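You operate a simulated robot arm through the tools that you are given. There is no shell and no other tool.

You run a simulated robot arm. Do the job below in one go: nothing can be reset, and whatever is moved stays where it is left.

TASK
Stand the coin rolls that the float card names in their marked cups.
Fine: unlock the cash till drawer first; it ends shut and locked. Where these are worked on the way, their far stop is far enough and under half their travel is too little: cash till drawer.

It is judged by the outcome, as a careful person would: the job done as asked, and still so three seconds after it is handed in. It fails if anything else is knocked over, pushed out of place, dropped, spilled or broken.

THE ROBOT
A 7-joint arm with a two-finger parallel gripper, fixed in place. Base frame: the origin is at the foot of the arm, x ahead of it, y to its left, z up; the work surface is at about z = 80. Units: cm, degrees, N and s.
Its first joint turns from -149.0 to 149.0 degrees. Payload 3.43 kg.
Tool frame: the origin (TCP) lies between the finger pads and is the grasp point; the fingertips stand 3 cm ahead of it; z points along the fingers, y is the line along which they close. The gripper opens to 9.4 cm. The fingers are 2.8 cm wide and 1 cm thick; the gripper's body (5 by 9.6 cm) begins 5.5 cm behind the TCP.
Orientation is that of the tool frame in the base frame, as a unit quaternion [x, y, z, w]. With the fingers straight down and closing along the base's y, the tool's x points along the base's -x, its y along +y and its z along -z.

THE INTERFACE
- The arm moves only by the tool play_rows. Its argument "steps" is a list of rows, each a list of 6 numbers: the shift along the tool's x, y, z in units of 250 mm (1.0 is 250 mm), then the turn, a rotation vector about the tool's x, y, z in units of 45 degrees (1.0 is 45 degrees). In form: [[tx, ty, tz, wx, wy, wz], ...]. A call has 1 to 20 rows; each row is the pose to reach, as a shift and turn from the pose commanded when the call began, along the tool's axes at that moment. "fingers" is the finger opening in cm, from 0 to 9.4, set as the call begins (left out, the last holds). A call with a number of a shift or a turn outside -1 to 1 is refused whole. A row lasts 0.2 s, in which the tool goes at most 5 cm and 8.6 degrees; a call with a longer step from one row to the next is refused whole, and so is a gripper value outside its range. A pose out of reach is approached as far as the arm can. The call stops where the force on the tool passes 90 N (or 10 N more than at its start, if that is more) or the arm is blocked; 0.2 s more then pass. Each finger travels about 4.5 cm/s and halts on what it meets, pressing with about 39 N; the grip force reading is that of the motor and also rises with nothing between the fingers. The clock runs only during rows and for 0.2 s after the last one: add rows that repeat a pose to give the fingers time. The reply holds the time, the measured pose of the TCP, the force on the tool along the base axes, the opening and the grip force, in the units named above and with some noise, with the torque about the TCP (base axes, N m) and any sound that the robot's microphone picked up, and new pictures: "show" is both (left out), scene, wrist or none.
- Cameras (640 x 400 px; columns grow to the right, rows downward): "scene" is fixed at [4.95, -49.92, 141.99]; the picture's right is [-0.50, -0.87, 0.00], its down [-0.53, 0.30, -0.79] and it looks along [0.69, -0.39, -0.61] (base axes); focal length 312 px, centre (320, 200). "wrist" rides on the gripper at [7.6, 1.4, -10.2] in the tool frame; the picture's right is [-0.18, 0.98, 0.00], its down [-0.75, -0.14, -0.64] and it looks along [-0.63, -0.12, 0.77] (tool axes); focal length 243 px, centre (320, 200).
- locate(camera, pixels): there is no depth. For up to 12 entries [column, row, z] of the newest picture of that camera ("zoom" is the newest enlarged one), the place [x, y] in the base frame at which the ray of that pixel passes the height z, good to about 0.3 cm. The clock stands still meanwhile.
- enlarge(camera, box): a new picture of the part [left, top, right, bottom] of that camera's present view, enlarged. The clock stands still meanwhile.
- sign_off(): hands the job in; it is judged then, once.

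Open the gripper and draw the arm clear of the work before you hand the job in, unless the task says otherwise.

The tools are called after "Request:" as a command line: name --pt "numbers of a row" for each row, then --argument value for the rest, lists and objects as JSON in quotes. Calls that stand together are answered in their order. play_rows: Moves the arm, as the interface text tells. Its arguments: {"type":"object","properties":{"steps":{"type":"array"},"fingers":{"type":"number"},"show":{"type":"string","enum":["both","scene","wrist","none"]}},"required":["steps"]} The other tools are called the same way: locate (camera, pixels) gives the place at which the rays of pixels pass given heights; enlarge (camera, box) takes an enlarged picture of a part of a camera's view; sign_off () hands the job in.

At the start:

```text
t: 0.0
tcp_pos: [81.69, -55.6, 116.43]
ee_rot: [0.0, 1.0, 0.0, 0.0]
wrist_force: [-0.4, 0.1, -0.2]
moment: [-0.02, 0.01, -0.01]
opening: 9.4
grasp_force: 0.1
```

scene: 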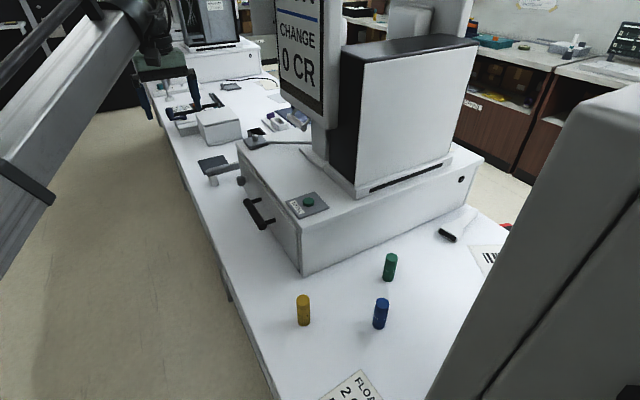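
wrist: 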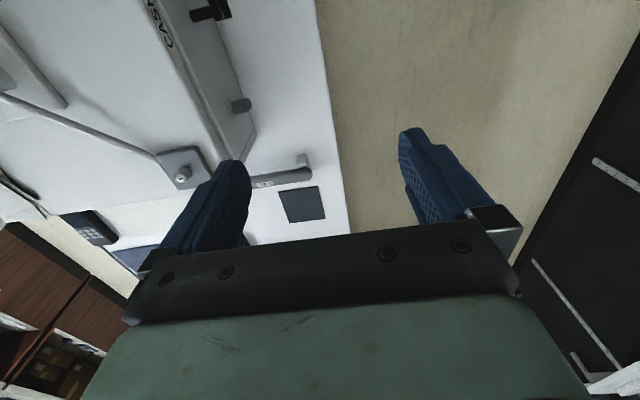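

I'll start by looking closer at the scene: the till with handle around (262,213), a button at (308,203), the key-like thing at (215,165), rolls at (303,310), (381,313), (389,267) and the float card at (355,390).

Request:
enlarge --camera "scene" --box '[220, 240, 480, 400]'

Request:
enlarge --camera "scene" --box '[180, 90, 340, 250]'

Request:
enlarge --camera "wrist" --box '[100, 0, 360, 260]'

```text
2.46 times, centred on (350, 320) of scene
```

zoom: 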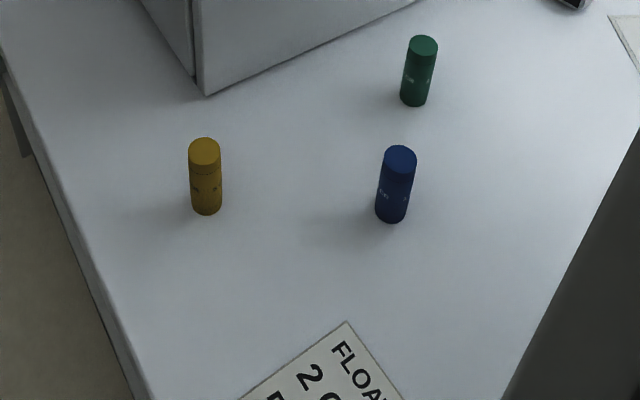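

```text
2.50 times, centred on (260, 170) of scene
```

zoom: 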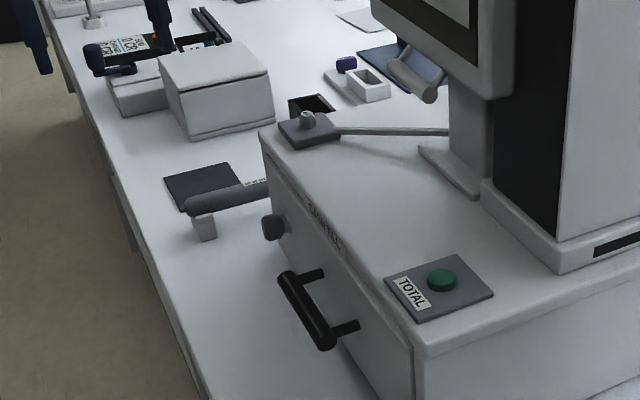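

```text
1.54 times, centred on (230, 130) of wrist
```

zoom: 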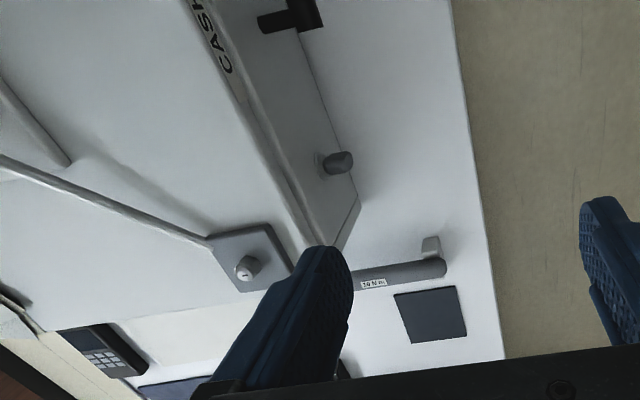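

Now I get positions: rolls' bases, table edge, till corners, handle, knob, card.

Request:
locate --camera "scene" --pixels '[[303, 325, 80], [380, 327, 80], [388, 281, 80], [303, 276, 80], [362, 370, 80], [330, 395, 80], [264, 228, 87], [200, 160, 80], [245, 320, 80], [440, 236, 80], [240, 175, 88], [310, 202, 95]]'

Request:
locate --camera "wrist" --pixels '[[210, 12, 88], [240, 105, 88], [310, 175, 85], [300, 205, 80], [183, 175, 96], [245, 155, 80], [330, 80, 80], [347, 215, 80], [170, 30, 95], [160, 155, 96], [90, 225, 80], [205, 165, 95]]'

```text
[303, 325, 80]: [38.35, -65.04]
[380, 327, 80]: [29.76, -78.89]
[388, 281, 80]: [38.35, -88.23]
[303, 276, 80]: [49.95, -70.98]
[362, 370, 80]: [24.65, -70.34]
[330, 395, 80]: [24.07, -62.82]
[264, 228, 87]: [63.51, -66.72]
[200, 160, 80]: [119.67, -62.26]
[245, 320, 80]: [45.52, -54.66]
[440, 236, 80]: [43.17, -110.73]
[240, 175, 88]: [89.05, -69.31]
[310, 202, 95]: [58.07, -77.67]
```

```text
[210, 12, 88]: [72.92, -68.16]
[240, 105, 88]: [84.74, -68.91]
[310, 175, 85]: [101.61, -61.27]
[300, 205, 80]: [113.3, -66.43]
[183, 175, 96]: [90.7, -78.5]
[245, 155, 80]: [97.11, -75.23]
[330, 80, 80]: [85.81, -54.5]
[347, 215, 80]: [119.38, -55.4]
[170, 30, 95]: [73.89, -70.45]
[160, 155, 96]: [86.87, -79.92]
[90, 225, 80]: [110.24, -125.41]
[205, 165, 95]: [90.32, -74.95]
```

The till front faces +y at y≈-71, and the drawer slides toward the table edge at y≈-54.5. I'll move the gripper back off the table and turn the wrist so its camera faces the till front (first 45° of the turn).

Request:
play_rows --pt "0.04 0.06 0.03 0 0 0.167" --pt "0.09 0.13 0.06 0 0 0.333" --pt "0.13 0.2 0.09 0 0 0.5" --pt "0.18 0.27 0.12 0 0 0.667" --pt "0.22 0.34 0.15 0 0 0.833" --pt "0.27 0.4 0.18 0 0 1.0" --pt "0.27 0.4 0.18 0 0 1.0" --show "both"

```text
t: 1.6
tcp_pos: [74.94, -45.41, 112.23]
ee_rot: [0.383, 0.924, 0.0, 0.0]
wrist_force: [-0.2, -0.4, 0.2]
moment: [0.02, 0.03, 0.0]
opening: 9.41
grasp_force: 0.1
```

scene: 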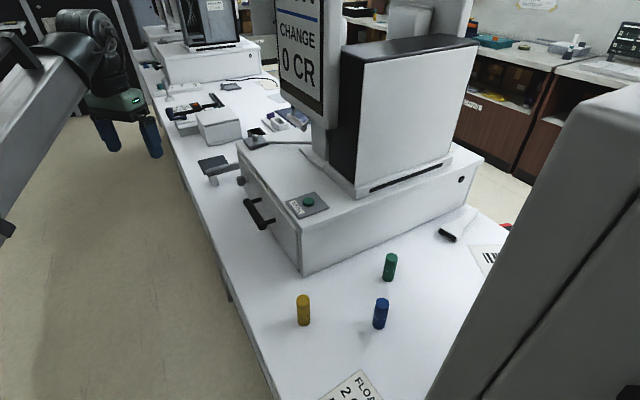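
wrist: 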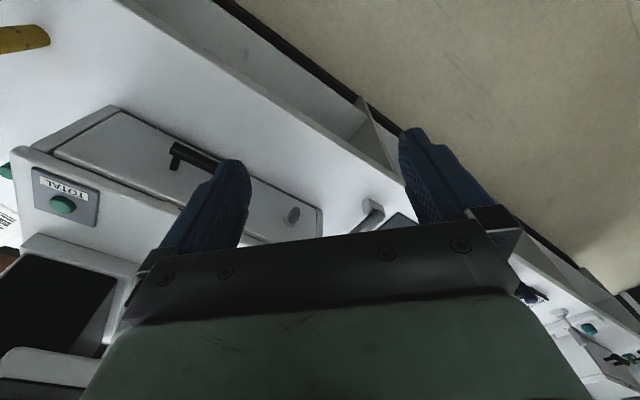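

The turn works; I rotate the other 45° so the camera looks straight at the drawer front.

Request:
play_rows --pt "0 0 0 0 0 0.167" --pt "0 0 0 0 0 0.333" --pt "0 0 0 0 0 0.5" --pt "0 0 0 0 0 0.667" --pt "0 0 0 0 0 0.833" --pt "0 0 0 0 0 1.0" --pt "0 0 0 0 0 1.0" --show "wrist"

```text
t: 3.2
tcp_pos: [74.94, -45.46, 112.12]
ee_rot: [0.708, 0.706, 0.0, 0.0]
wrist_force: [-1.1, -0.4, 0.0]
moment: [-0.01, 0.0, -0.01]
opening: 9.43
grasp_force: 0.1
```

wrist: 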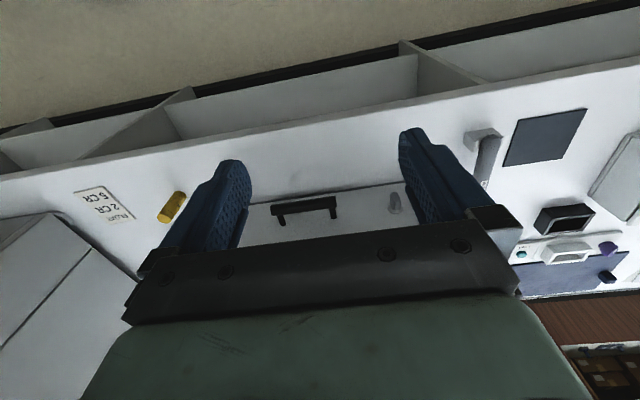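

The card is visible at (105,203); I enlarge it, the drawer front, and the right-hand area.

Request:
enlarge --camera "wrist" --box '[60, 170, 220, 270]'

Request:
enlarge --camera "wrist" --box '[240, 170, 440, 260]'

Request:
enlarge --camera "wrist" --box '[440, 90, 640, 310]'

```text
4.00 times, centred on (140, 220) of wrist
```

zoom: 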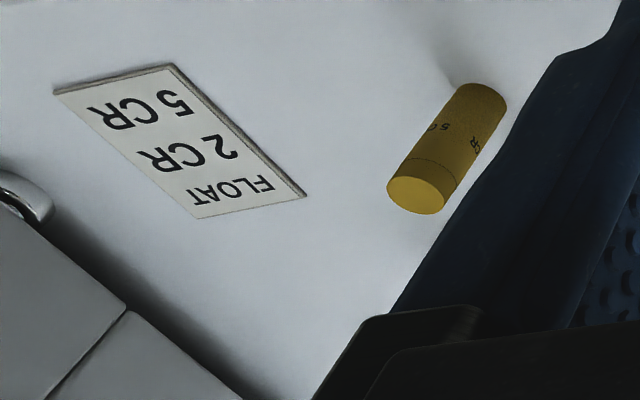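

```text
3.20 times, centred on (340, 215) of wrist
```

zoom: 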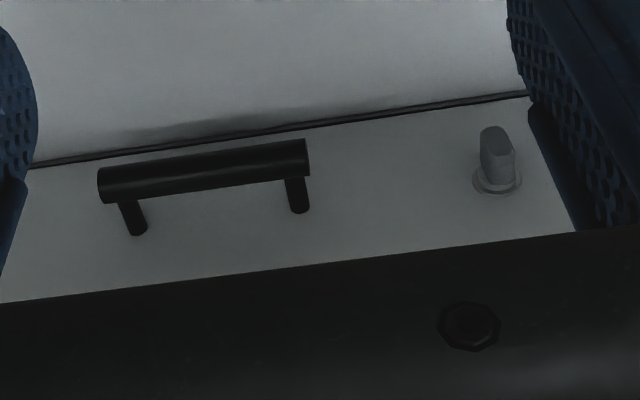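

```text
1.82 times, centred on (540, 200) of wrist
```

zoom: 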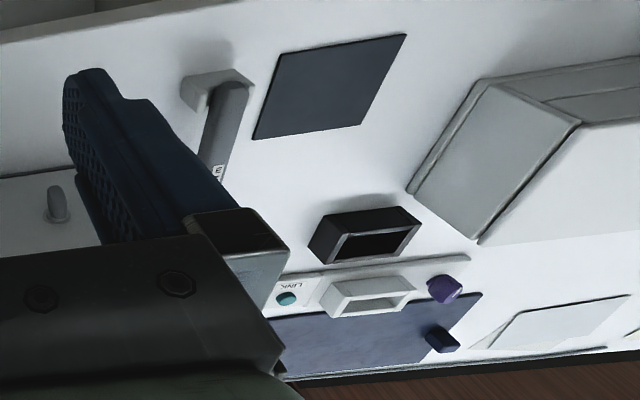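

The card reads "FLOAT 2 CR 5 CR". I triangulate the knob, handle, lever and key parts using both cameras at several heights.

Request:
locate --camera "scene" --pixels '[[241, 181, 84], [241, 181, 87], [241, 181, 90], [249, 202, 84], [249, 202, 87], [249, 202, 90], [265, 226, 84], [265, 226, 87], [265, 226, 90]]'

Request:
locate --camera "wrist" --pixels '[[394.7, 199.4, 84], [394.7, 199.4, 87], [394.7, 199.4, 90], [272, 208, 84], [272, 208, 87], [272, 208, 90], [335, 200, 84], [335, 200, 87], [335, 200, 90], [490, 140, 80], [490, 140, 84], [490, 140, 87]]'

```text
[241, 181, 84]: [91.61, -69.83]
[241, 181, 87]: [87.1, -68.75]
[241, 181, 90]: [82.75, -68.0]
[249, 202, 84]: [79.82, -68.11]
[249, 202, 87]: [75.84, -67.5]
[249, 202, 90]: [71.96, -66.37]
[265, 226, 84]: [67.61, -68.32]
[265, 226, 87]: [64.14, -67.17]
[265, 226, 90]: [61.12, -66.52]
```

```text
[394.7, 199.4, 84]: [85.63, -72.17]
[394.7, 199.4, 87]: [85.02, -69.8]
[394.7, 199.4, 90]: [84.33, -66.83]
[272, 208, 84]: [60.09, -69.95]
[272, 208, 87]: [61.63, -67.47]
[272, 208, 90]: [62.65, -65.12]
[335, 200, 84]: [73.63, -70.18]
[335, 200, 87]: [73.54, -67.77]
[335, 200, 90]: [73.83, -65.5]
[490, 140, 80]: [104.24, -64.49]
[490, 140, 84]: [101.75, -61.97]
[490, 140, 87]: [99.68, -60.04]
```

Knob tip is near (84.8,-68.5,88.3), handle bar from x≈62 to 74 at y≈-66.7, z≈88.5. I close the fingers and shift right/down a bit to view the lever and knob clearly.

Request:
play_rows --pt "0.02 0.1 0.08 0 0 0" --pt "0.04 0.2 0.16 0 0 0" --pt "0.06 0.3 0.24 0 0 0" --pt "0.08 0.4 0.32 0 0 0" --pt "0.08 0.4 0.32 0 0 0" --pt "0.08 0.4 0.32 0 0 0" --fingers 0 --show "wrist"

```text
t: 4.6
tcp_pos: [84.87, -43.46, 104.17]
ee_rot: [0.707, 0.707, 0.0, 0.0]
wrist_force: [-1.1, -1.0, -0.7]
moment: [0.0, 0.02, -0.02]
opening: 0.0
grasp_force: 26.2
```

wrist: 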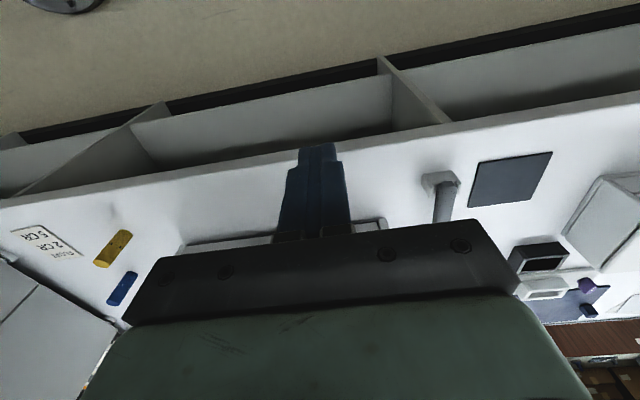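

The gripper body blocks the view; I tilt the tool 30° toward the till (fingers to -y) and shift left so the till front falls in the open part of the picture.

Request:
play_rows --pt "0 -0.07 -0.03 0 -0.167 0" --pt "0 -0.14 -0.06 0 -0.333 0" --pt "0 -0.21 -0.09 0 -0.5 0" --pt "0 -0.28 -0.12 0 -0.667 0" --pt "0 -0.28 -0.12 0 -0.667 0" --fingers 0 --show "both"

```text
t: 5.8
tcp_pos: [77.97, -43.63, 107.13]
ee_rot: [0.684, 0.682, -0.184, 0.183]
wrist_force: [-0.7, -0.8, -0.1]
moment: [0.01, -0.02, 0.02]
opening: 0.0
grasp_force: 32.7
```

scene: 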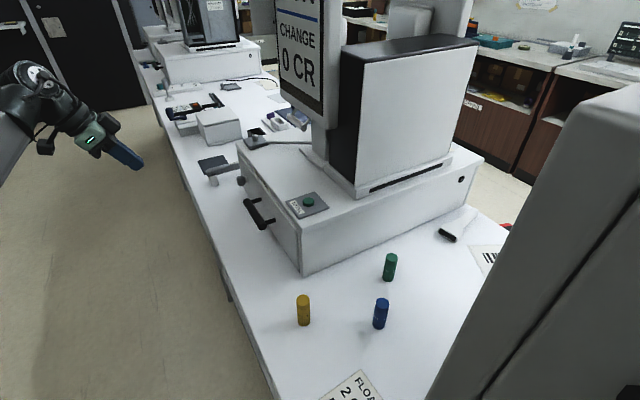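
wrist: 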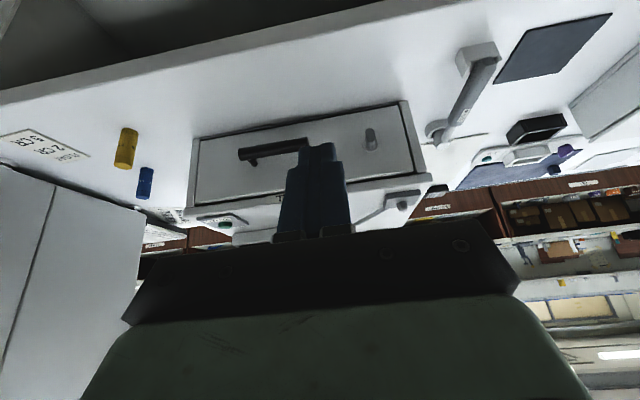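

Good view of the drawer front; the knob is at (371,140), lever at (465,95). I enlarge these.

Request:
enlarge --camera "wrist" --box '[340, 90, 460, 220]'

Request:
enlarge --camera "wrist" --box '[410, 30, 530, 160]'

Request:
enlarge --camera "wrist" --box '[100, 90, 260, 250]'

Request:
enlarge --camera "wrist" --box '[190, 100, 320, 240]'

```text
3.08 times, centred on (400, 155) of wrist
```

zoom: 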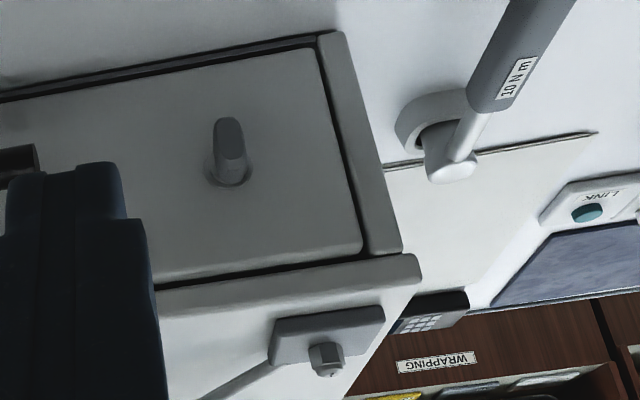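

```text
3.08 times, centred on (470, 95) of wrist
```

zoom: 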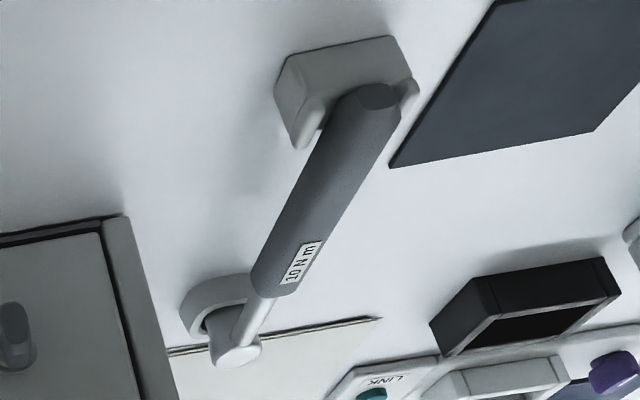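

```text
2.50 times, centred on (180, 170) of wrist
```

zoom: 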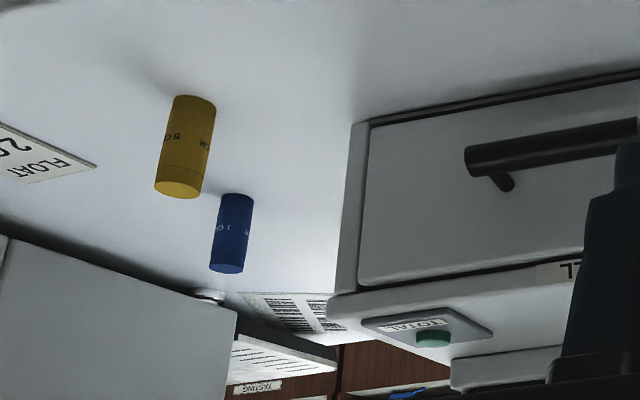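

```text
2.86 times, centred on (255, 170) of wrist
```

zoom: 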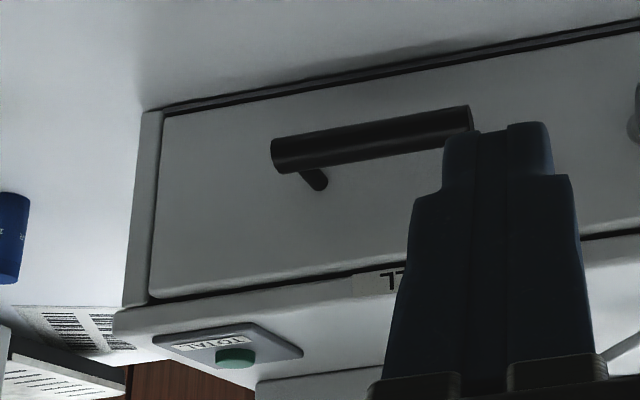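

The knob looks like a thumb-turn and the yellow roll says 5 CR, blue seems 1 C(R). The gray lever is just a 10 N m torque wrench on a stand. I check where the gray box at left stands and enlarge the knob, the rolls further.

Request:
locate --camera "wrist" --pixels '[[140, 207, 80], [5, 165, 80], [371, 132, 88.3], [394, 100, 80], [404, 170, 95], [191, 205, 80], [200, 138, 80], [473, 48, 84], [440, 130, 84], [415, 195, 96]]'

Request:
enlarge --camera "wrist" --box '[350, 115, 400, 165]'

Request:
enlarge --camera "scene" --box '[360, 245, 420, 335]'

Request:
enlarge --camera "scene" --box '[225, 160, 285, 240]'

```text
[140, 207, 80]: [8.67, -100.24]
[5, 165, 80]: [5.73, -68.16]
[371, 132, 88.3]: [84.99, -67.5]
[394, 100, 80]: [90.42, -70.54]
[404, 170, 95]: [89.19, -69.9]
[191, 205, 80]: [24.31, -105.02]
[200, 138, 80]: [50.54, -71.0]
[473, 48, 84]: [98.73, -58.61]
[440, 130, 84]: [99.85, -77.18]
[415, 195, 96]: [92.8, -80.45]
```

```text
8.00 times, centred on (375, 140) of wrist
```

zoom: 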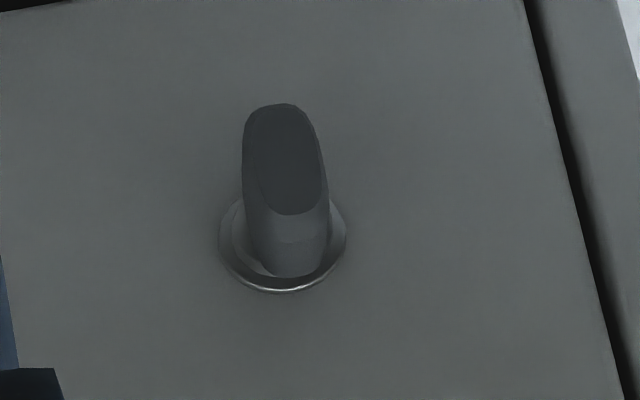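

```text
4.44 times, centred on (390, 290) of scene
```

zoom: 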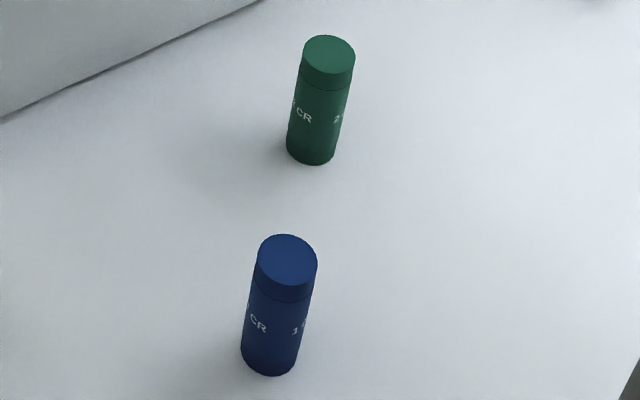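

```text
5.00 times, centred on (255, 200) of scene
```

zoom: 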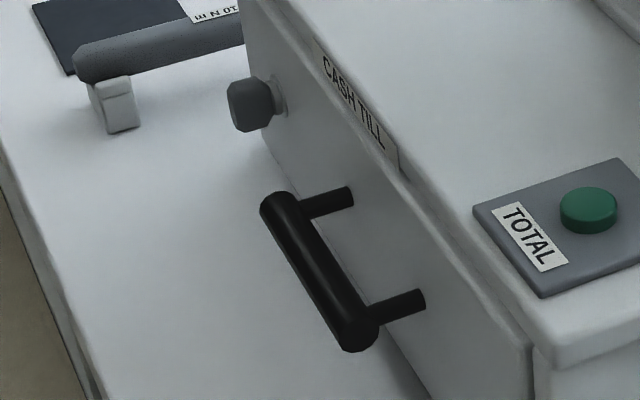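

Green is 2 CR, blue is 1 CR, yellow is 5 CR — so yellow and green go in. The thumb-turn is upright at about (84.5,-71→-67.8,88.4). I'll flip the wrist 180° so the camera is on top when the tool goes horizontal.

Request:
play_rows --pt "0 0 0 0 0 -0.167" --pt "0 0 0 0 0 -0.333" --pt "0 0 0 0 0 -0.5" --pt "0 0 0 0 0 -0.667" --pt "0 0 0 0 0 -0.833" --pt "0 0 0 0 0 -1.0" --show "none"

```text
t: 7.2
tcp_pos: [78.08, -43.53, 106.93]
ee_rot: [0.368, 0.893, -0.239, 0.099]
wrist_force: [-0.3, -1.1, 0.5]
moment: [-0.03, -0.03, -0.01]
opening: 0.0
grasp_force: 32.8
```

Turn continues without trouble; next 45°.

Request:
play_rows --pt "0 0 0 0 0 -0.167" --pt "0 0 0 0 0 -0.333" --pt "0 0 0 0 0 -0.5" --pt "0 0 0 0 0 -0.667" --pt "0 0 0 0 0 -0.833" --pt "0 0 0 0 0 -1.0" --show "none"

```text
t: 8.6
tcp_pos: [77.96, -43.6, 106.98]
ee_rot: [-0.001, 0.966, -0.259, 0.0]
wrist_force: [0.4, -0.1, 0.3]
moment: [0.0, 0.02, 0.01]
opening: 0.0
grasp_force: 33.5
```

Still on track at mid-turn; another 45°.

Request:
play_rows --pt "0 0 0 0 0 -0.167" --pt "0 0 0 0 0 -0.333" --pt "0 0 0 0 0 -0.5" --pt "0 0 0 0 0 -0.667" --pt "0 0 0 0 0 -0.833" --pt "0 0 0 0 0 -1.0" --show "none"

```text
t: 10.0
tcp_pos: [77.93, -43.58, 106.97]
ee_rot: [-0.37, 0.892, -0.24, -0.099]
wrist_force: [0.1, -0.1, -0.4]
moment: [0.01, 0.01, -0.02]
opening: 0.01
grasp_force: 33.7
```

Last 45° of the flip, with a picture afterwards.

Request:
play_rows --pt "0 0 0 0 0 -0.167" --pt "0 0 0 0 0 -0.333" --pt "0 0 0 0 0 -0.5" --pt "0 0 0 0 0 -0.667" --pt "0 0 0 0 0 -0.833" --pt "0 0 0 0 0 -1.0" --show "both"

```text
t: 11.4
tcp_pos: [78.01, -43.55, 107.21]
ee_rot: [0.684, -0.682, 0.182, 0.183]
wrist_force: [-0.1, 0.3, -0.2]
moment: [-0.04, -0.01, -0.03]
opening: 0.01
grasp_force: 33.8
```

scene: 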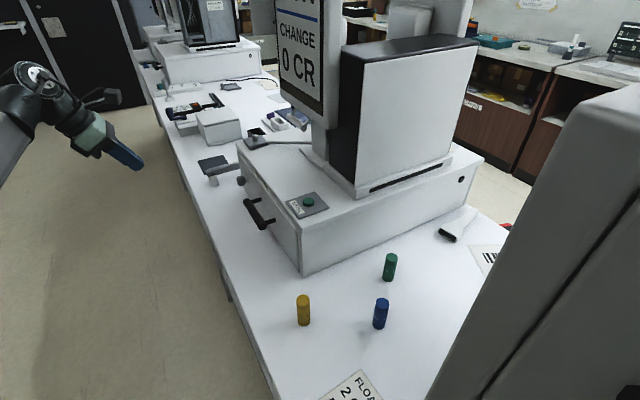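
wrist: 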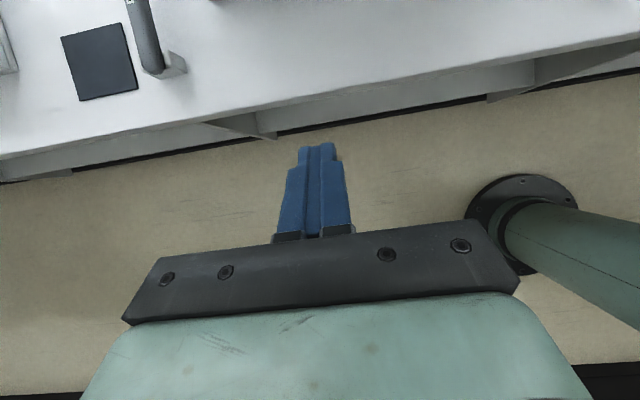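

Camera now on top. I tilt the tool 30° further toward horizontal while moving toward x=82, z=101 and opening the fingers to 5 cm.

Request:
play_rows --pt "-0.03 -0.04 0.052 0 0.167 0" --pt "-0.06 -0.08 0.104 0 0.333 0" --pt "-0.09 -0.12 0.156 0 0.5 0" --pt "-0.12 -0.16 0.208 0 0.667 0" --pt "-0.12 -0.16 0.208 0 0.667 0" --fingers 5 --show "none"

```text
t: 12.6
tcp_pos: [81.76, -43.52, 101.14]
ee_rot: [0.612, -0.612, 0.354, 0.354]
wrist_force: [-1.2, 0.4, 0.3]
moment: [-0.05, 0.0, 0.02]
opening: 4.99
grasp_force: 0.1
```

Tracking well; the final 30° of tilt while moving to about (84.5,-47.5,92).

Request:
play_rows --pt "-0.058 -0.027 0.08 0 0.167 0" --pt "-0.116 -0.054 0.16 0 0.333 0" --pt "-0.174 -0.081 0.24 0 0.5 0" --pt "-0.232 -0.108 0.319 0 0.667 0" --pt "-0.232 -0.108 0.319 0 0.667 0" --show "both"

```text
t: 13.8
tcp_pos: [84.69, -47.6, 91.94]
ee_rot: [0.499, -0.499, 0.501, 0.501]
wrist_force: [0.2, -0.8, 0.5]
moment: [0.0, 0.01, -0.01]
opening: 5.0
grasp_force: 0.0
```

scene: 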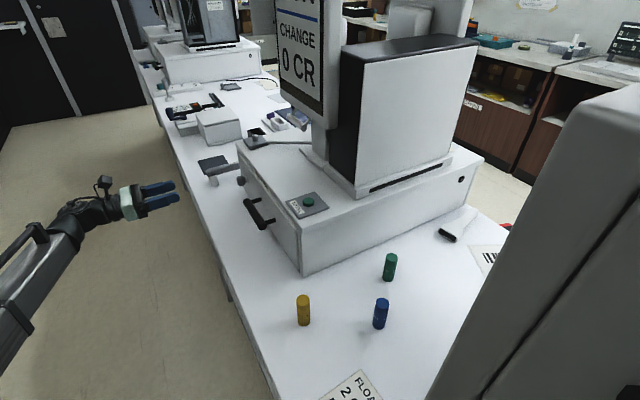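
wrist: 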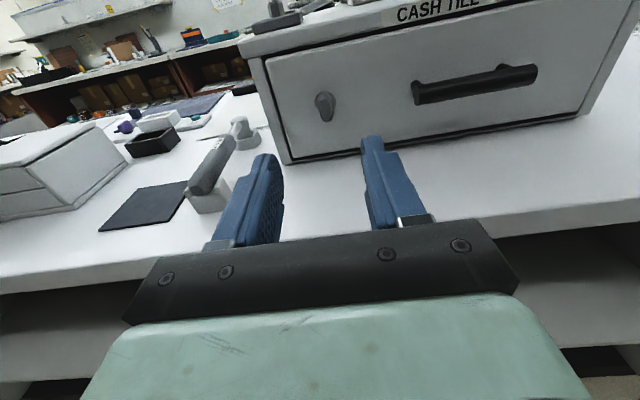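

Clear view of the knob at (325,106); I enlarge it to fix its centre and orientation.

Request:
enlarge --camera "wrist" --box '[295, 80, 355, 130]'

Request:
enlarge --camera "wrist" --box '[240, 20, 640, 180]'

```text
8.00 times, centred on (325, 105) of wrist
```

zoom: 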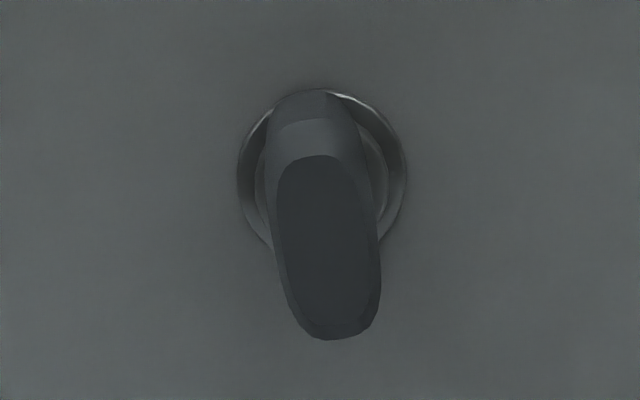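

```text
1.60 times, centred on (440, 100) of wrist
```

zoom: 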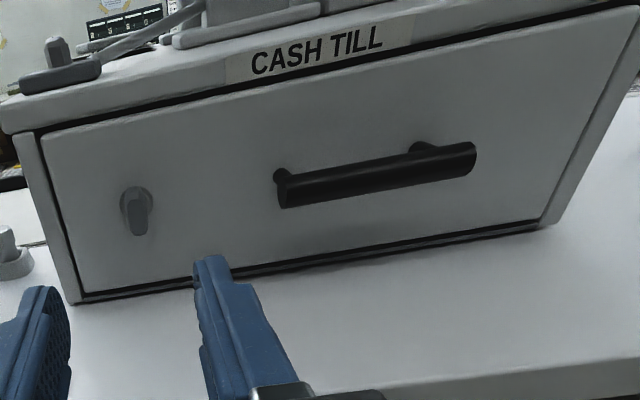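

Knob centre is at about x=84.6, z=88.7 with tip at y≈-67.5, upright. I lower to z=88.7 and advance to y=-60.

Request:
play_rows --pt "-0.13 0.004 0.0 0 0 0" --pt "-0.13 0.004 0.16 0 0 0" --pt "-0.13 0.004 0.33 0 0 0" --pt "-0.13 0.004 0.5 0 0 0" --pt "-0.13 0.004 0.5 0 0 0" --show "both"

```text
t: 15.0
tcp_pos: [84.47, -60.13, 88.68]
ee_rot: [0.499, -0.5, 0.5, 0.501]
wrist_force: [-0.9, 0.4, 0.3]
moment: [0.02, 0.04, 0.01]
opening: 5.0
grasp_force: 0.0
```

scene: 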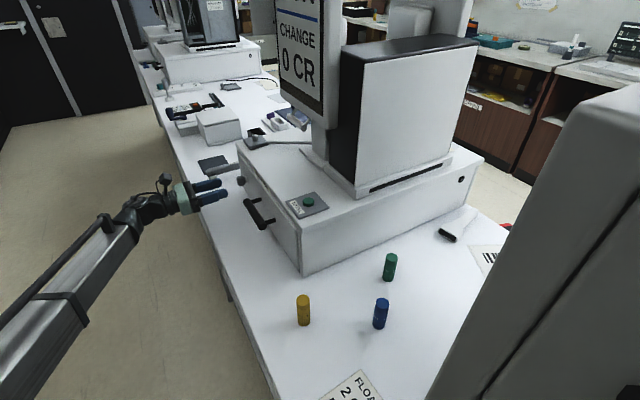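
wrist: 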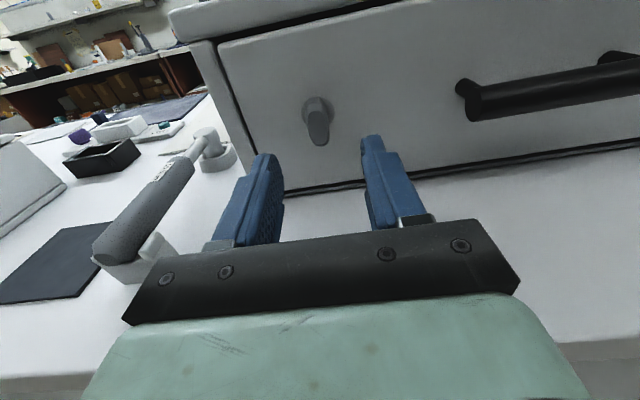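

Tracking is exact. I re-enlarge the knob at (318,122) to check alignment before closing in.

Request:
enlarge --camera "wrist" --box '[288, 85, 352, 149]'

```text
6.25 times, centred on (320, 117) of wrist
```

zoom: 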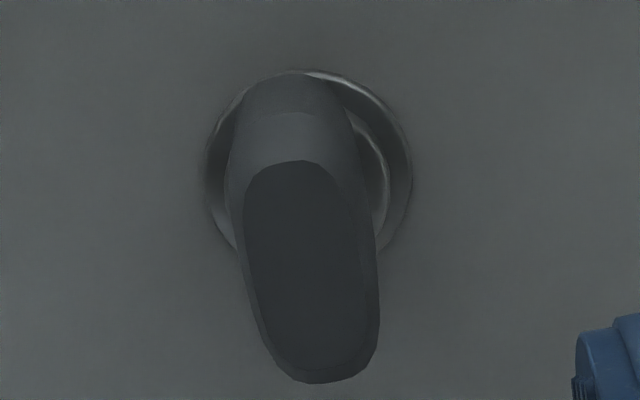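

Aligned within 0.1 cm. I move in to y≈-66.8 so the pads flank the knob.

Request:
play_rows --pt "0.004 -0.004 0.09 0 0 0" --pt "0.004 -0.004 0.18 0 0 0" --pt "0.004 -0.004 0.268 0 0 0" --pt "0.004 -0.004 0.268 0 0 0" --show "wrist"

```text
t: 16.0
tcp_pos: [84.8, -66.86, 88.97]
ee_rot: [0.5, -0.499, 0.501, 0.5]
wrist_force: [0.9, -0.3, 0.1]
moment: [0.0, -0.02, -0.02]
opening: 5.0
grasp_force: 0.1
```

wrist: 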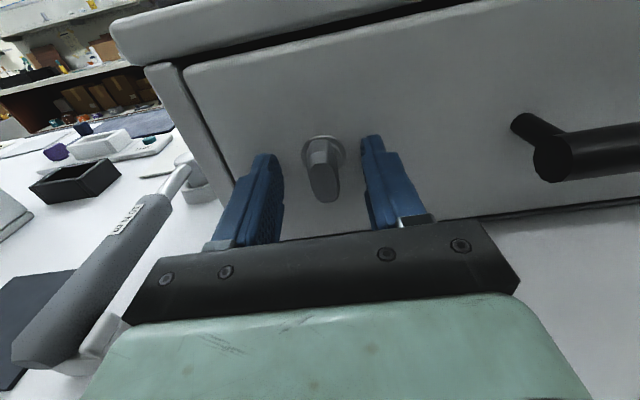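

The knob (323,170) sits between the fingers. I close on it.

Request:
play_rows --pt "0 0 0 0 0 0" --pt "0 0 0 0 0 0" --pt "0 0 0 0 0 0" --pt "0 0 0 0 0 0" --fingers 0 --show "wrist"

```text
t: 17.0
tcp_pos: [84.38, -66.79, 89.01]
ee_rot: [-0.499, 0.501, -0.499, -0.501]
wrist_force: [-22.8, 5.0, -6.4]
moment: [-0.47, 0.03, -0.01]
opening: 2.04
grasp_force: 44.8
```

wrist: 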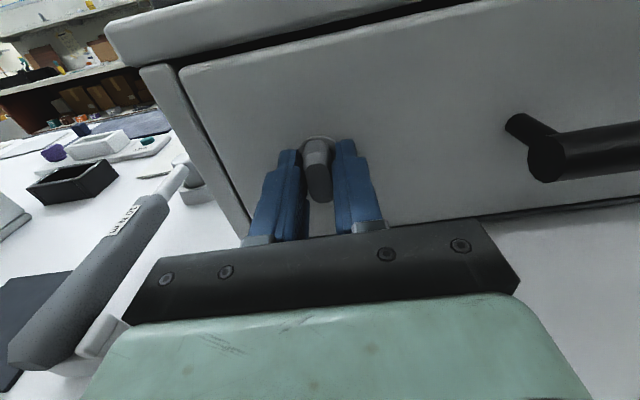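

Knob gripped (opening 2.04), with a side force of -23 N in x, so the knob is slightly left of the commanded x. I relax by shifting -0.35 cm in x and try a small turn in one direction.

Request:
play_rows --pt "0 0.014 0 0 0 0" --pt "0 0.014 0 0 0 0" --pt "0 0.014 0 0 0 0.15" --pt "0 0.014 0 0 0 0.3" --pt "0 0.014 0 0 0 0.3" --fingers 0 --show "wrist"

```text
t: 18.2
tcp_pos: [84.5, -66.65, 88.87]
ee_rot: [0.439, -0.554, 0.556, 0.437]
wrist_force: [5.1, 25.4, -4.9]
moment: [-0.61, 1.45, -0.13]
opening: 2.16
grasp_force: 45.5
```

wrist: 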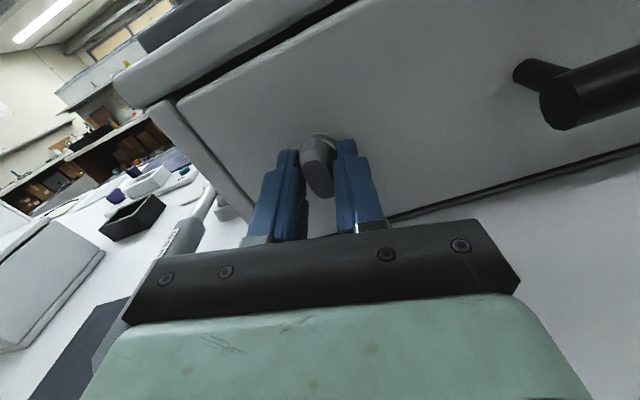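

Turning this way (clockwise seen from the front) raised torque to 1.45 N m and the grip spread to 2.16, as if at a stop. I go back and try the opposite direction.

Request:
play_rows --pt "0 0 0 0 0 -0.15" --pt "0 0 0 0 0 -0.3" --pt "0 0 0 0 0 -0.45" --pt "0 0 0 0 0 -0.6" --pt "0 0 0 0 0 -0.6" --fingers 0 --show "wrist"

```text
t: 19.4
tcp_pos: [84.48, -66.64, 88.93]
ee_rot: [0.556, -0.436, 0.439, 0.555]
wrist_force: [18.1, 27.7, -2.9]
moment: [1.52, -0.03, -0.3]
opening: 1.57
grasp_force: 44.3
```

wrist: 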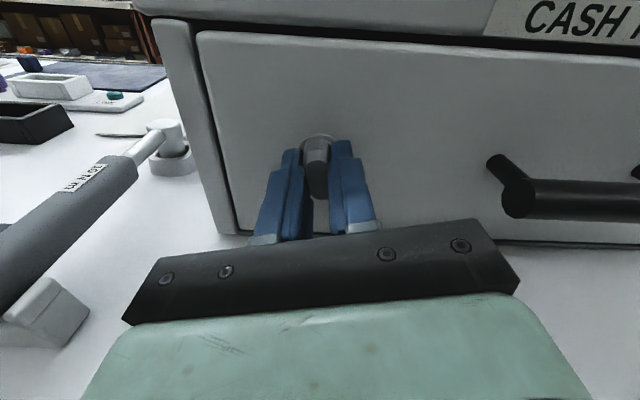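

The opening is now 1.57 with near-zero twist: the fingers are aligned with the blade. I continue counterclockwise 27° more.

Request:
play_rows --pt "0 0 0 0 0 -0.15" --pt "0 0 0 0 0 -0.3" --pt "0 0 0 0 0 -0.45" --pt "0 0 0 0 0 -0.6" --pt "0 0 0 0 0 -0.6" --fingers 0 --show "wrist"

```text
t: 20.6
tcp_pos: [84.5, -66.55, 89.0]
ee_rot: [0.642, -0.294, 0.297, 0.643]
wrist_force: [22.2, 28.4, 3.1]
moment: [0.83, 0.03, -0.07]
opening: 1.56
grasp_force: 45.0
```

wrist: 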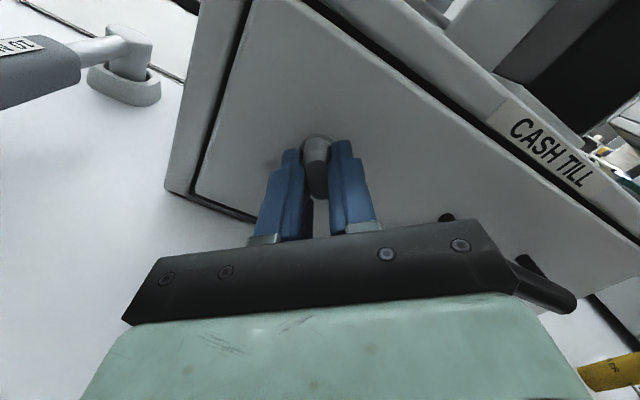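

The knob turns with the fingers (twist near zero, opening 1.56). I ease the side loads and turn another 40°, watching for a stop.

Request:
play_rows --pt "0.006 -0.008 -0.008 0 0 -0.15" --pt "0.006 -0.008 -0.008 0 0 -0.3" --pt "0.006 -0.008 -0.008 0 0 -0.45" --pt "0.006 -0.008 -0.008 0 0 -0.6" --pt "0.006 -0.008 -0.008 0 0 -0.75" --pt "0.006 -0.008 -0.008 0 0 -0.9" --pt "0.006 -0.008 -0.008 0 0 -0.9" --fingers 0 --show "wrist"

```text
t: 22.2
tcp_pos: [84.31, -66.67, 89.02]
ee_rot: [0.704, -0.055, 0.055, 0.706]
wrist_force: [-2.5, -0.5, 9.2]
moment: [-0.28, 0.02, 1.0]
opening: 1.57
grasp_force: 44.5
```

wrist: 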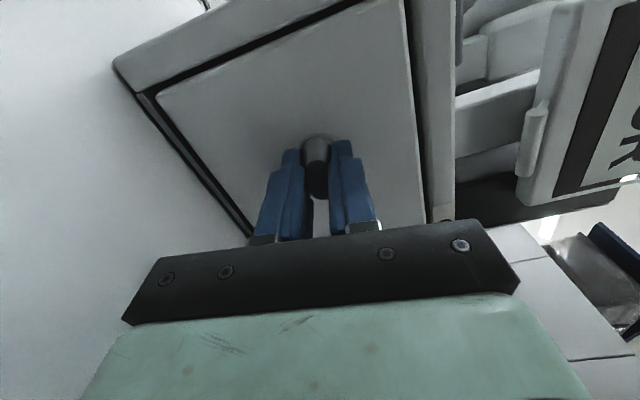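

No resistance yet at ~81° from vertical. I go on in small steps, looking for the stop.

Request:
play_rows --pt "0 0 0 0 0 -0.1" --pt "0 0 0 0 0 -0.2" --pt "0 0 0 0 0 -0.2" --fingers 0 --show "none"

```text
t: 23.0
tcp_pos: [84.45, -66.57, 89.04]
ee_rot: [0.707, 0.0, -0.001, 0.707]
wrist_force: [-4.3, -2.1, 9.1]
moment: [-0.22, -0.03, -0.56]
opening: 1.58
grasp_force: 44.9
```

Still no stop at 90° from vertical; a further 9° in small steps to see whether torque rises.

Request:
play_rows --pt "0 0 0 0 0 -0.1" --pt "0 0 0 0 0 -0.2" --pt "0 0 0 0 0 -0.2" --fingers 0 --show "wrist"

```text
t: 23.8
tcp_pos: [84.23, -66.49, 88.84]
ee_rot: [0.697, 0.012, -0.009, 0.717]
wrist_force: [10.1, -1.0, 64.3]
moment: [0.03, -1.01, -1.02]
opening: 1.66
grasp_force: 44.6
out of reach, approached as far as the arm can: row 1, 2, 3
```

wrist: 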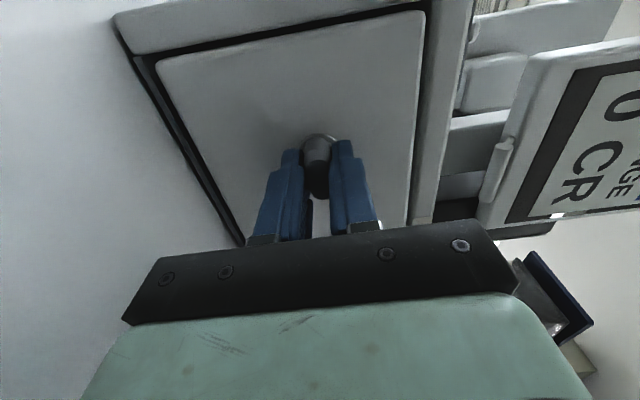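

A stop or reach limit appeared here (twist -1.0, opening 1.66), so the knob is at about 90°. I return to the 90° pose, then release and back off.

Request:
play_rows --pt "0 0 0 0 0 0.1" --pt "0 0 0 0 0 0.2" --pt "0 0 0 0 0 0.2" --fingers 0 --show "none"

```text
t: 24.6
tcp_pos: [84.31, -66.43, 89.0]
ee_rot: [0.696, -0.043, 0.047, 0.715]
wrist_force: [13.6, 3.1, 62.0]
moment: [0.09, -0.02, -0.1]
opening: 1.62
grasp_force: 45.2
```

There's residual vertical load of 62 N from the clamped pose; I open the fingers to let go of the knob.

Request:
play_rows --pt "0 0 0 0 0 0" --pt "0 0 0 0 0 0" --pt "0 0 0 0 0 0" --pt "0 0 0 0 0 0" --fingers 5 --show "wrist"

```text
t: 25.6
tcp_pos: [84.35, -66.57, 88.02]
ee_rot: [0.702, -0.046, 0.048, 0.709]
wrist_force: [-0.1, -0.5, -0.1]
moment: [0.0, -0.01, 0.05]
opening: 4.99
grasp_force: 0.0
```

wrist: 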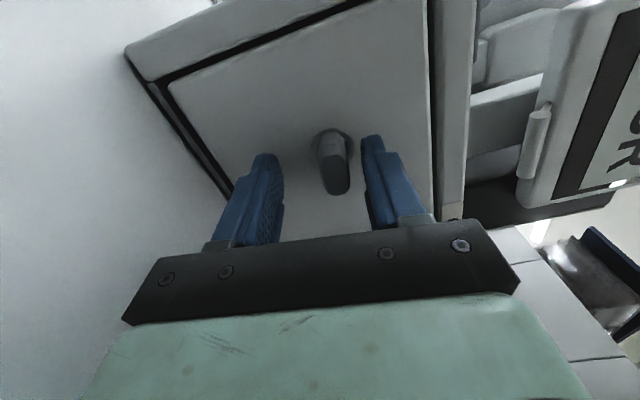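

The blade is now lying horizontal between the open fingers. I back off 8 cm, level the roll, and slide left toward the handle at x≈68.

Request:
play_rows --pt "0 0 -0.16 0 0 0" --pt "0 0 -0.32 0 0 0" --pt "-0.16 0.027 -0.32 0 0 -0.05" --pt "-0.32 0.054 -0.32 0 0 -0.1" --pt "-0.48 0.081 -0.32 0 0 -0.14" --pt "-0.645 0.109 -0.32 0 0 -0.17" --pt "-0.645 0.109 -0.32 0 0 -0.17" --fingers 5 --show "both"

```text
t: 27.2
tcp_pos: [68.08, -58.76, 88.47]
ee_rot: [0.703, 0.002, -0.001, 0.712]
wrist_force: [0.8, -0.1, -0.2]
moment: [0.02, -0.02, 0.02]
opening: 5.01
grasp_force: 0.1
```

scene: 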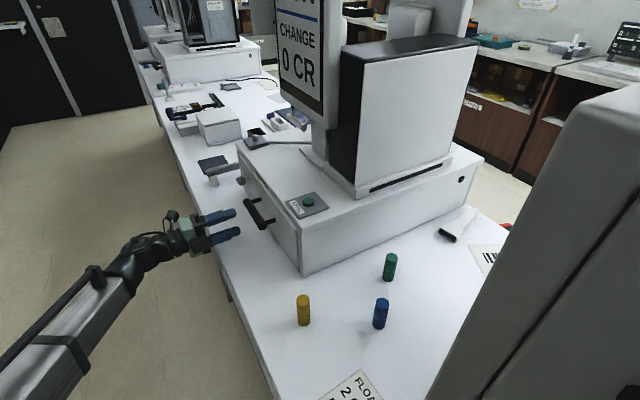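
wrist: 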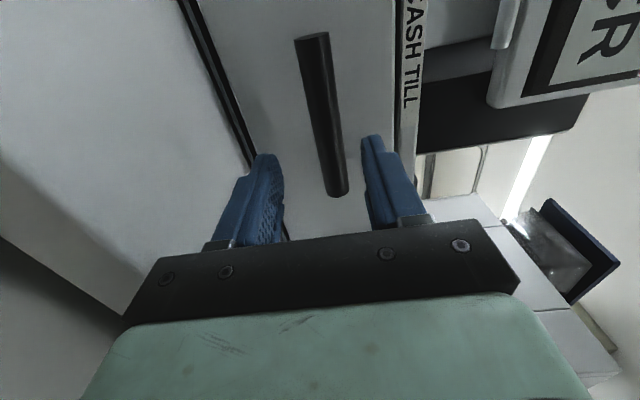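

The bar spans x≈61.8–73.7 at z≈88.9. I check the knob's new state in the scene view and advance to straddle the bar.

Request:
enlarge --camera "scene" --box '[225, 160, 285, 240]'

Request:
play_rows --pt "0 0.016 0.1 0 0 0" --pt "0 0.016 0.2 0 0 0" --pt "0 0.016 0.3 0 0 0" --pt "0 0.016 0.3 0 0 0" --fingers 5 --show "wrist"

```text
5.00 times, centred on (255, 200) of scene
```

zoom: 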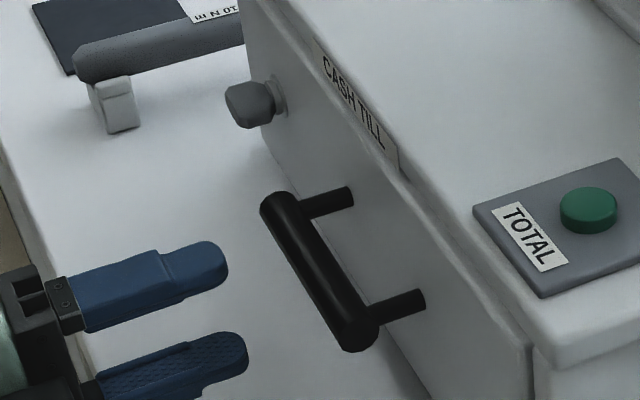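

```text
t: 28.2
tcp_pos: [67.93, -66.3, 88.88]
ee_rot: [0.703, 0.002, -0.001, 0.711]
wrist_force: [0.4, 1.1, -0.1]
moment: [0.0, 0.01, 0.01]
opening: 4.99
grasp_force: 0.0
```

wrist: 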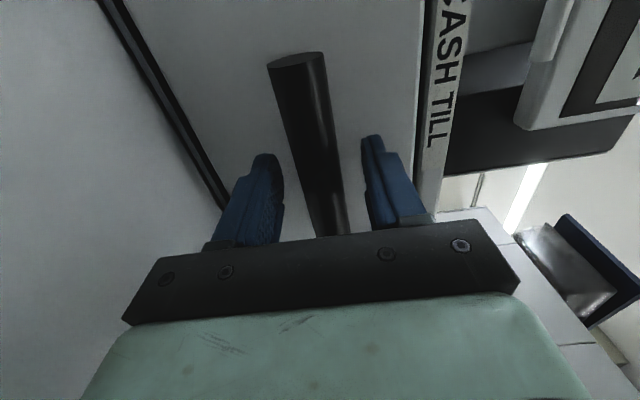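

The knob now lies flat (horizontal) and the bar lies between the fingers. I close on the bar.

Request:
play_rows --pt "0 0 0 0 0 0" --pt "0 0 0 0 0 0" --pt "0 0 0 0 0 0" --pt "0 0 0 0 0 0" --fingers 0 --show "none"

```text
t: 29.2
tcp_pos: [68.02, -66.24, 89.09]
ee_rot: [0.702, 0.002, -0.001, 0.712]
wrist_force: [3.1, -3.0, 16.2]
moment: [-0.03, -0.25, -0.23]
opening: 2.66
grasp_force: 45.2
```

Gripped (opening 2.66). I pull gently 2 cm toward +y to test if the drawer is unlocked.

Request:
play_rows --pt "0 0.006 -0.02 0 0 0" --pt "0 0.006 -0.04 0 0 0" --pt "0 0.006 -0.06 0 0 0" --pt "0 0.006 -0.08 0 0 0" --pt "0 0.006 -0.08 0 0 0" --fingers 0 --show "both"

```text
t: 30.4
tcp_pos: [67.91, -64.4, 89.06]
ee_rot: [0.704, 0.001, 0.001, 0.71]
wrist_force: [1.5, -1.4, -14.0]
moment: [0.08, -0.27, -0.21]
opening: 2.64
grasp_force: 45.6
```

scene: 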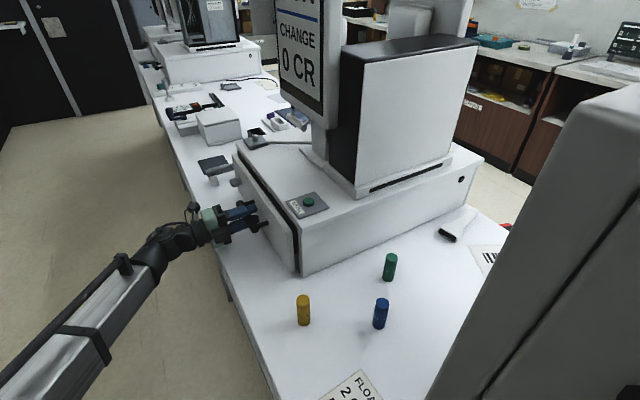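
wrist: 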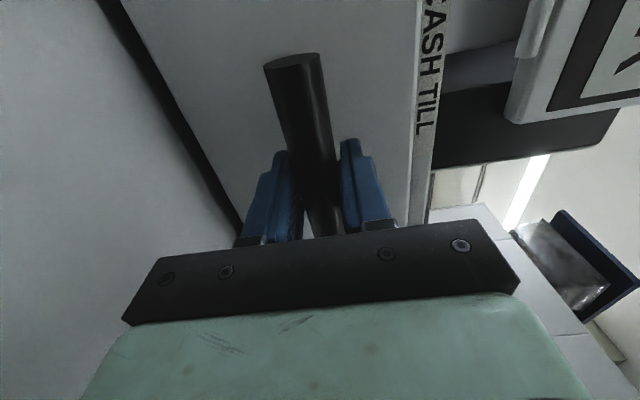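

The drawer moved freely: it's unlocked. I keep pulling, 14 cm more, gently.

Request:
play_rows --pt "0 -0.003 -0.05 0 0 0" --pt "0 -0.003 -0.1 0 0 0" --pt "0 -0.003 -0.15 0 0 0" --pt "0 -0.003 -0.2 0 0 0" --pt "0 -0.003 -0.25 0 0 0" --pt "0 -0.003 -0.3 0 0 0" --pt "0 -0.003 -0.35 0 0 0" --pt "0 -0.003 -0.4 0 0 0" --pt "0 -0.003 -0.45 0 0 0" --pt "0 -0.003 -0.5 0 0 0" --pt "0 -0.003 -0.55 0 0 0" --pt "0 -0.003 -0.55 0 0 0" --fingers 0 --show "scene"

```text
t: 33.0
tcp_pos: [68.08, -50.37, 88.99]
ee_rot: [0.702, 0.003, 0.0, 0.712]
wrist_force: [1.2, -3.1, -4.9]
moment: [0.01, -0.25, -0.47]
opening: 2.62
grasp_force: 44.8
```

scene: 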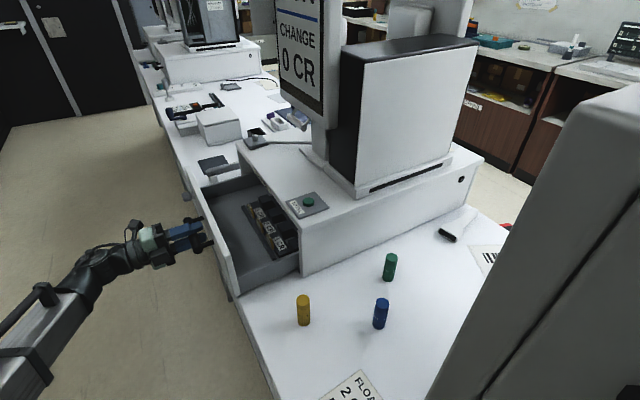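

The drawer is open ~16 cm and cups appear at (270,230). I keep pulling to find the far stop.

Request:
play_rows --pt "0 0 -0.04 0 0 0" --pt "0 0 -0.08 0 0 0" --pt "0 0 -0.12 0 0 0" --pt "0 0 -0.16 0 0 0" --pt "0 0 -0.2 0 0 0" --pt "0 0 -0.24 0 0 0" --pt "0 0 -0.24 0 0 0" --fingers 0 --show "scene"

```text
t: 34.6
tcp_pos: [67.96, -44.18, 88.89]
ee_rot: [0.703, 0.001, -0.001, 0.712]
wrist_force: [0.3, -1.3, -2.1]
moment: [0.04, -0.17, 0.49]
opening: 2.61
grasp_force: 45.0
```

scene: 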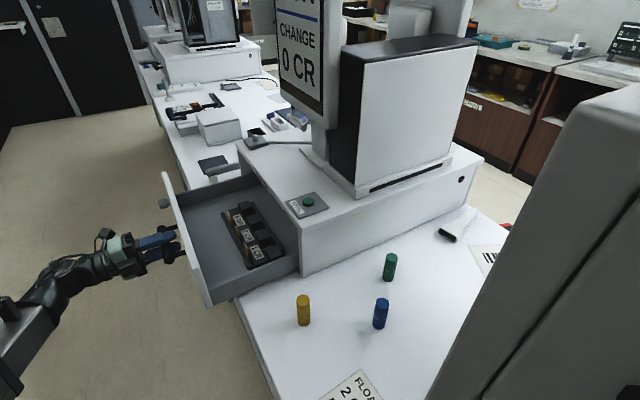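

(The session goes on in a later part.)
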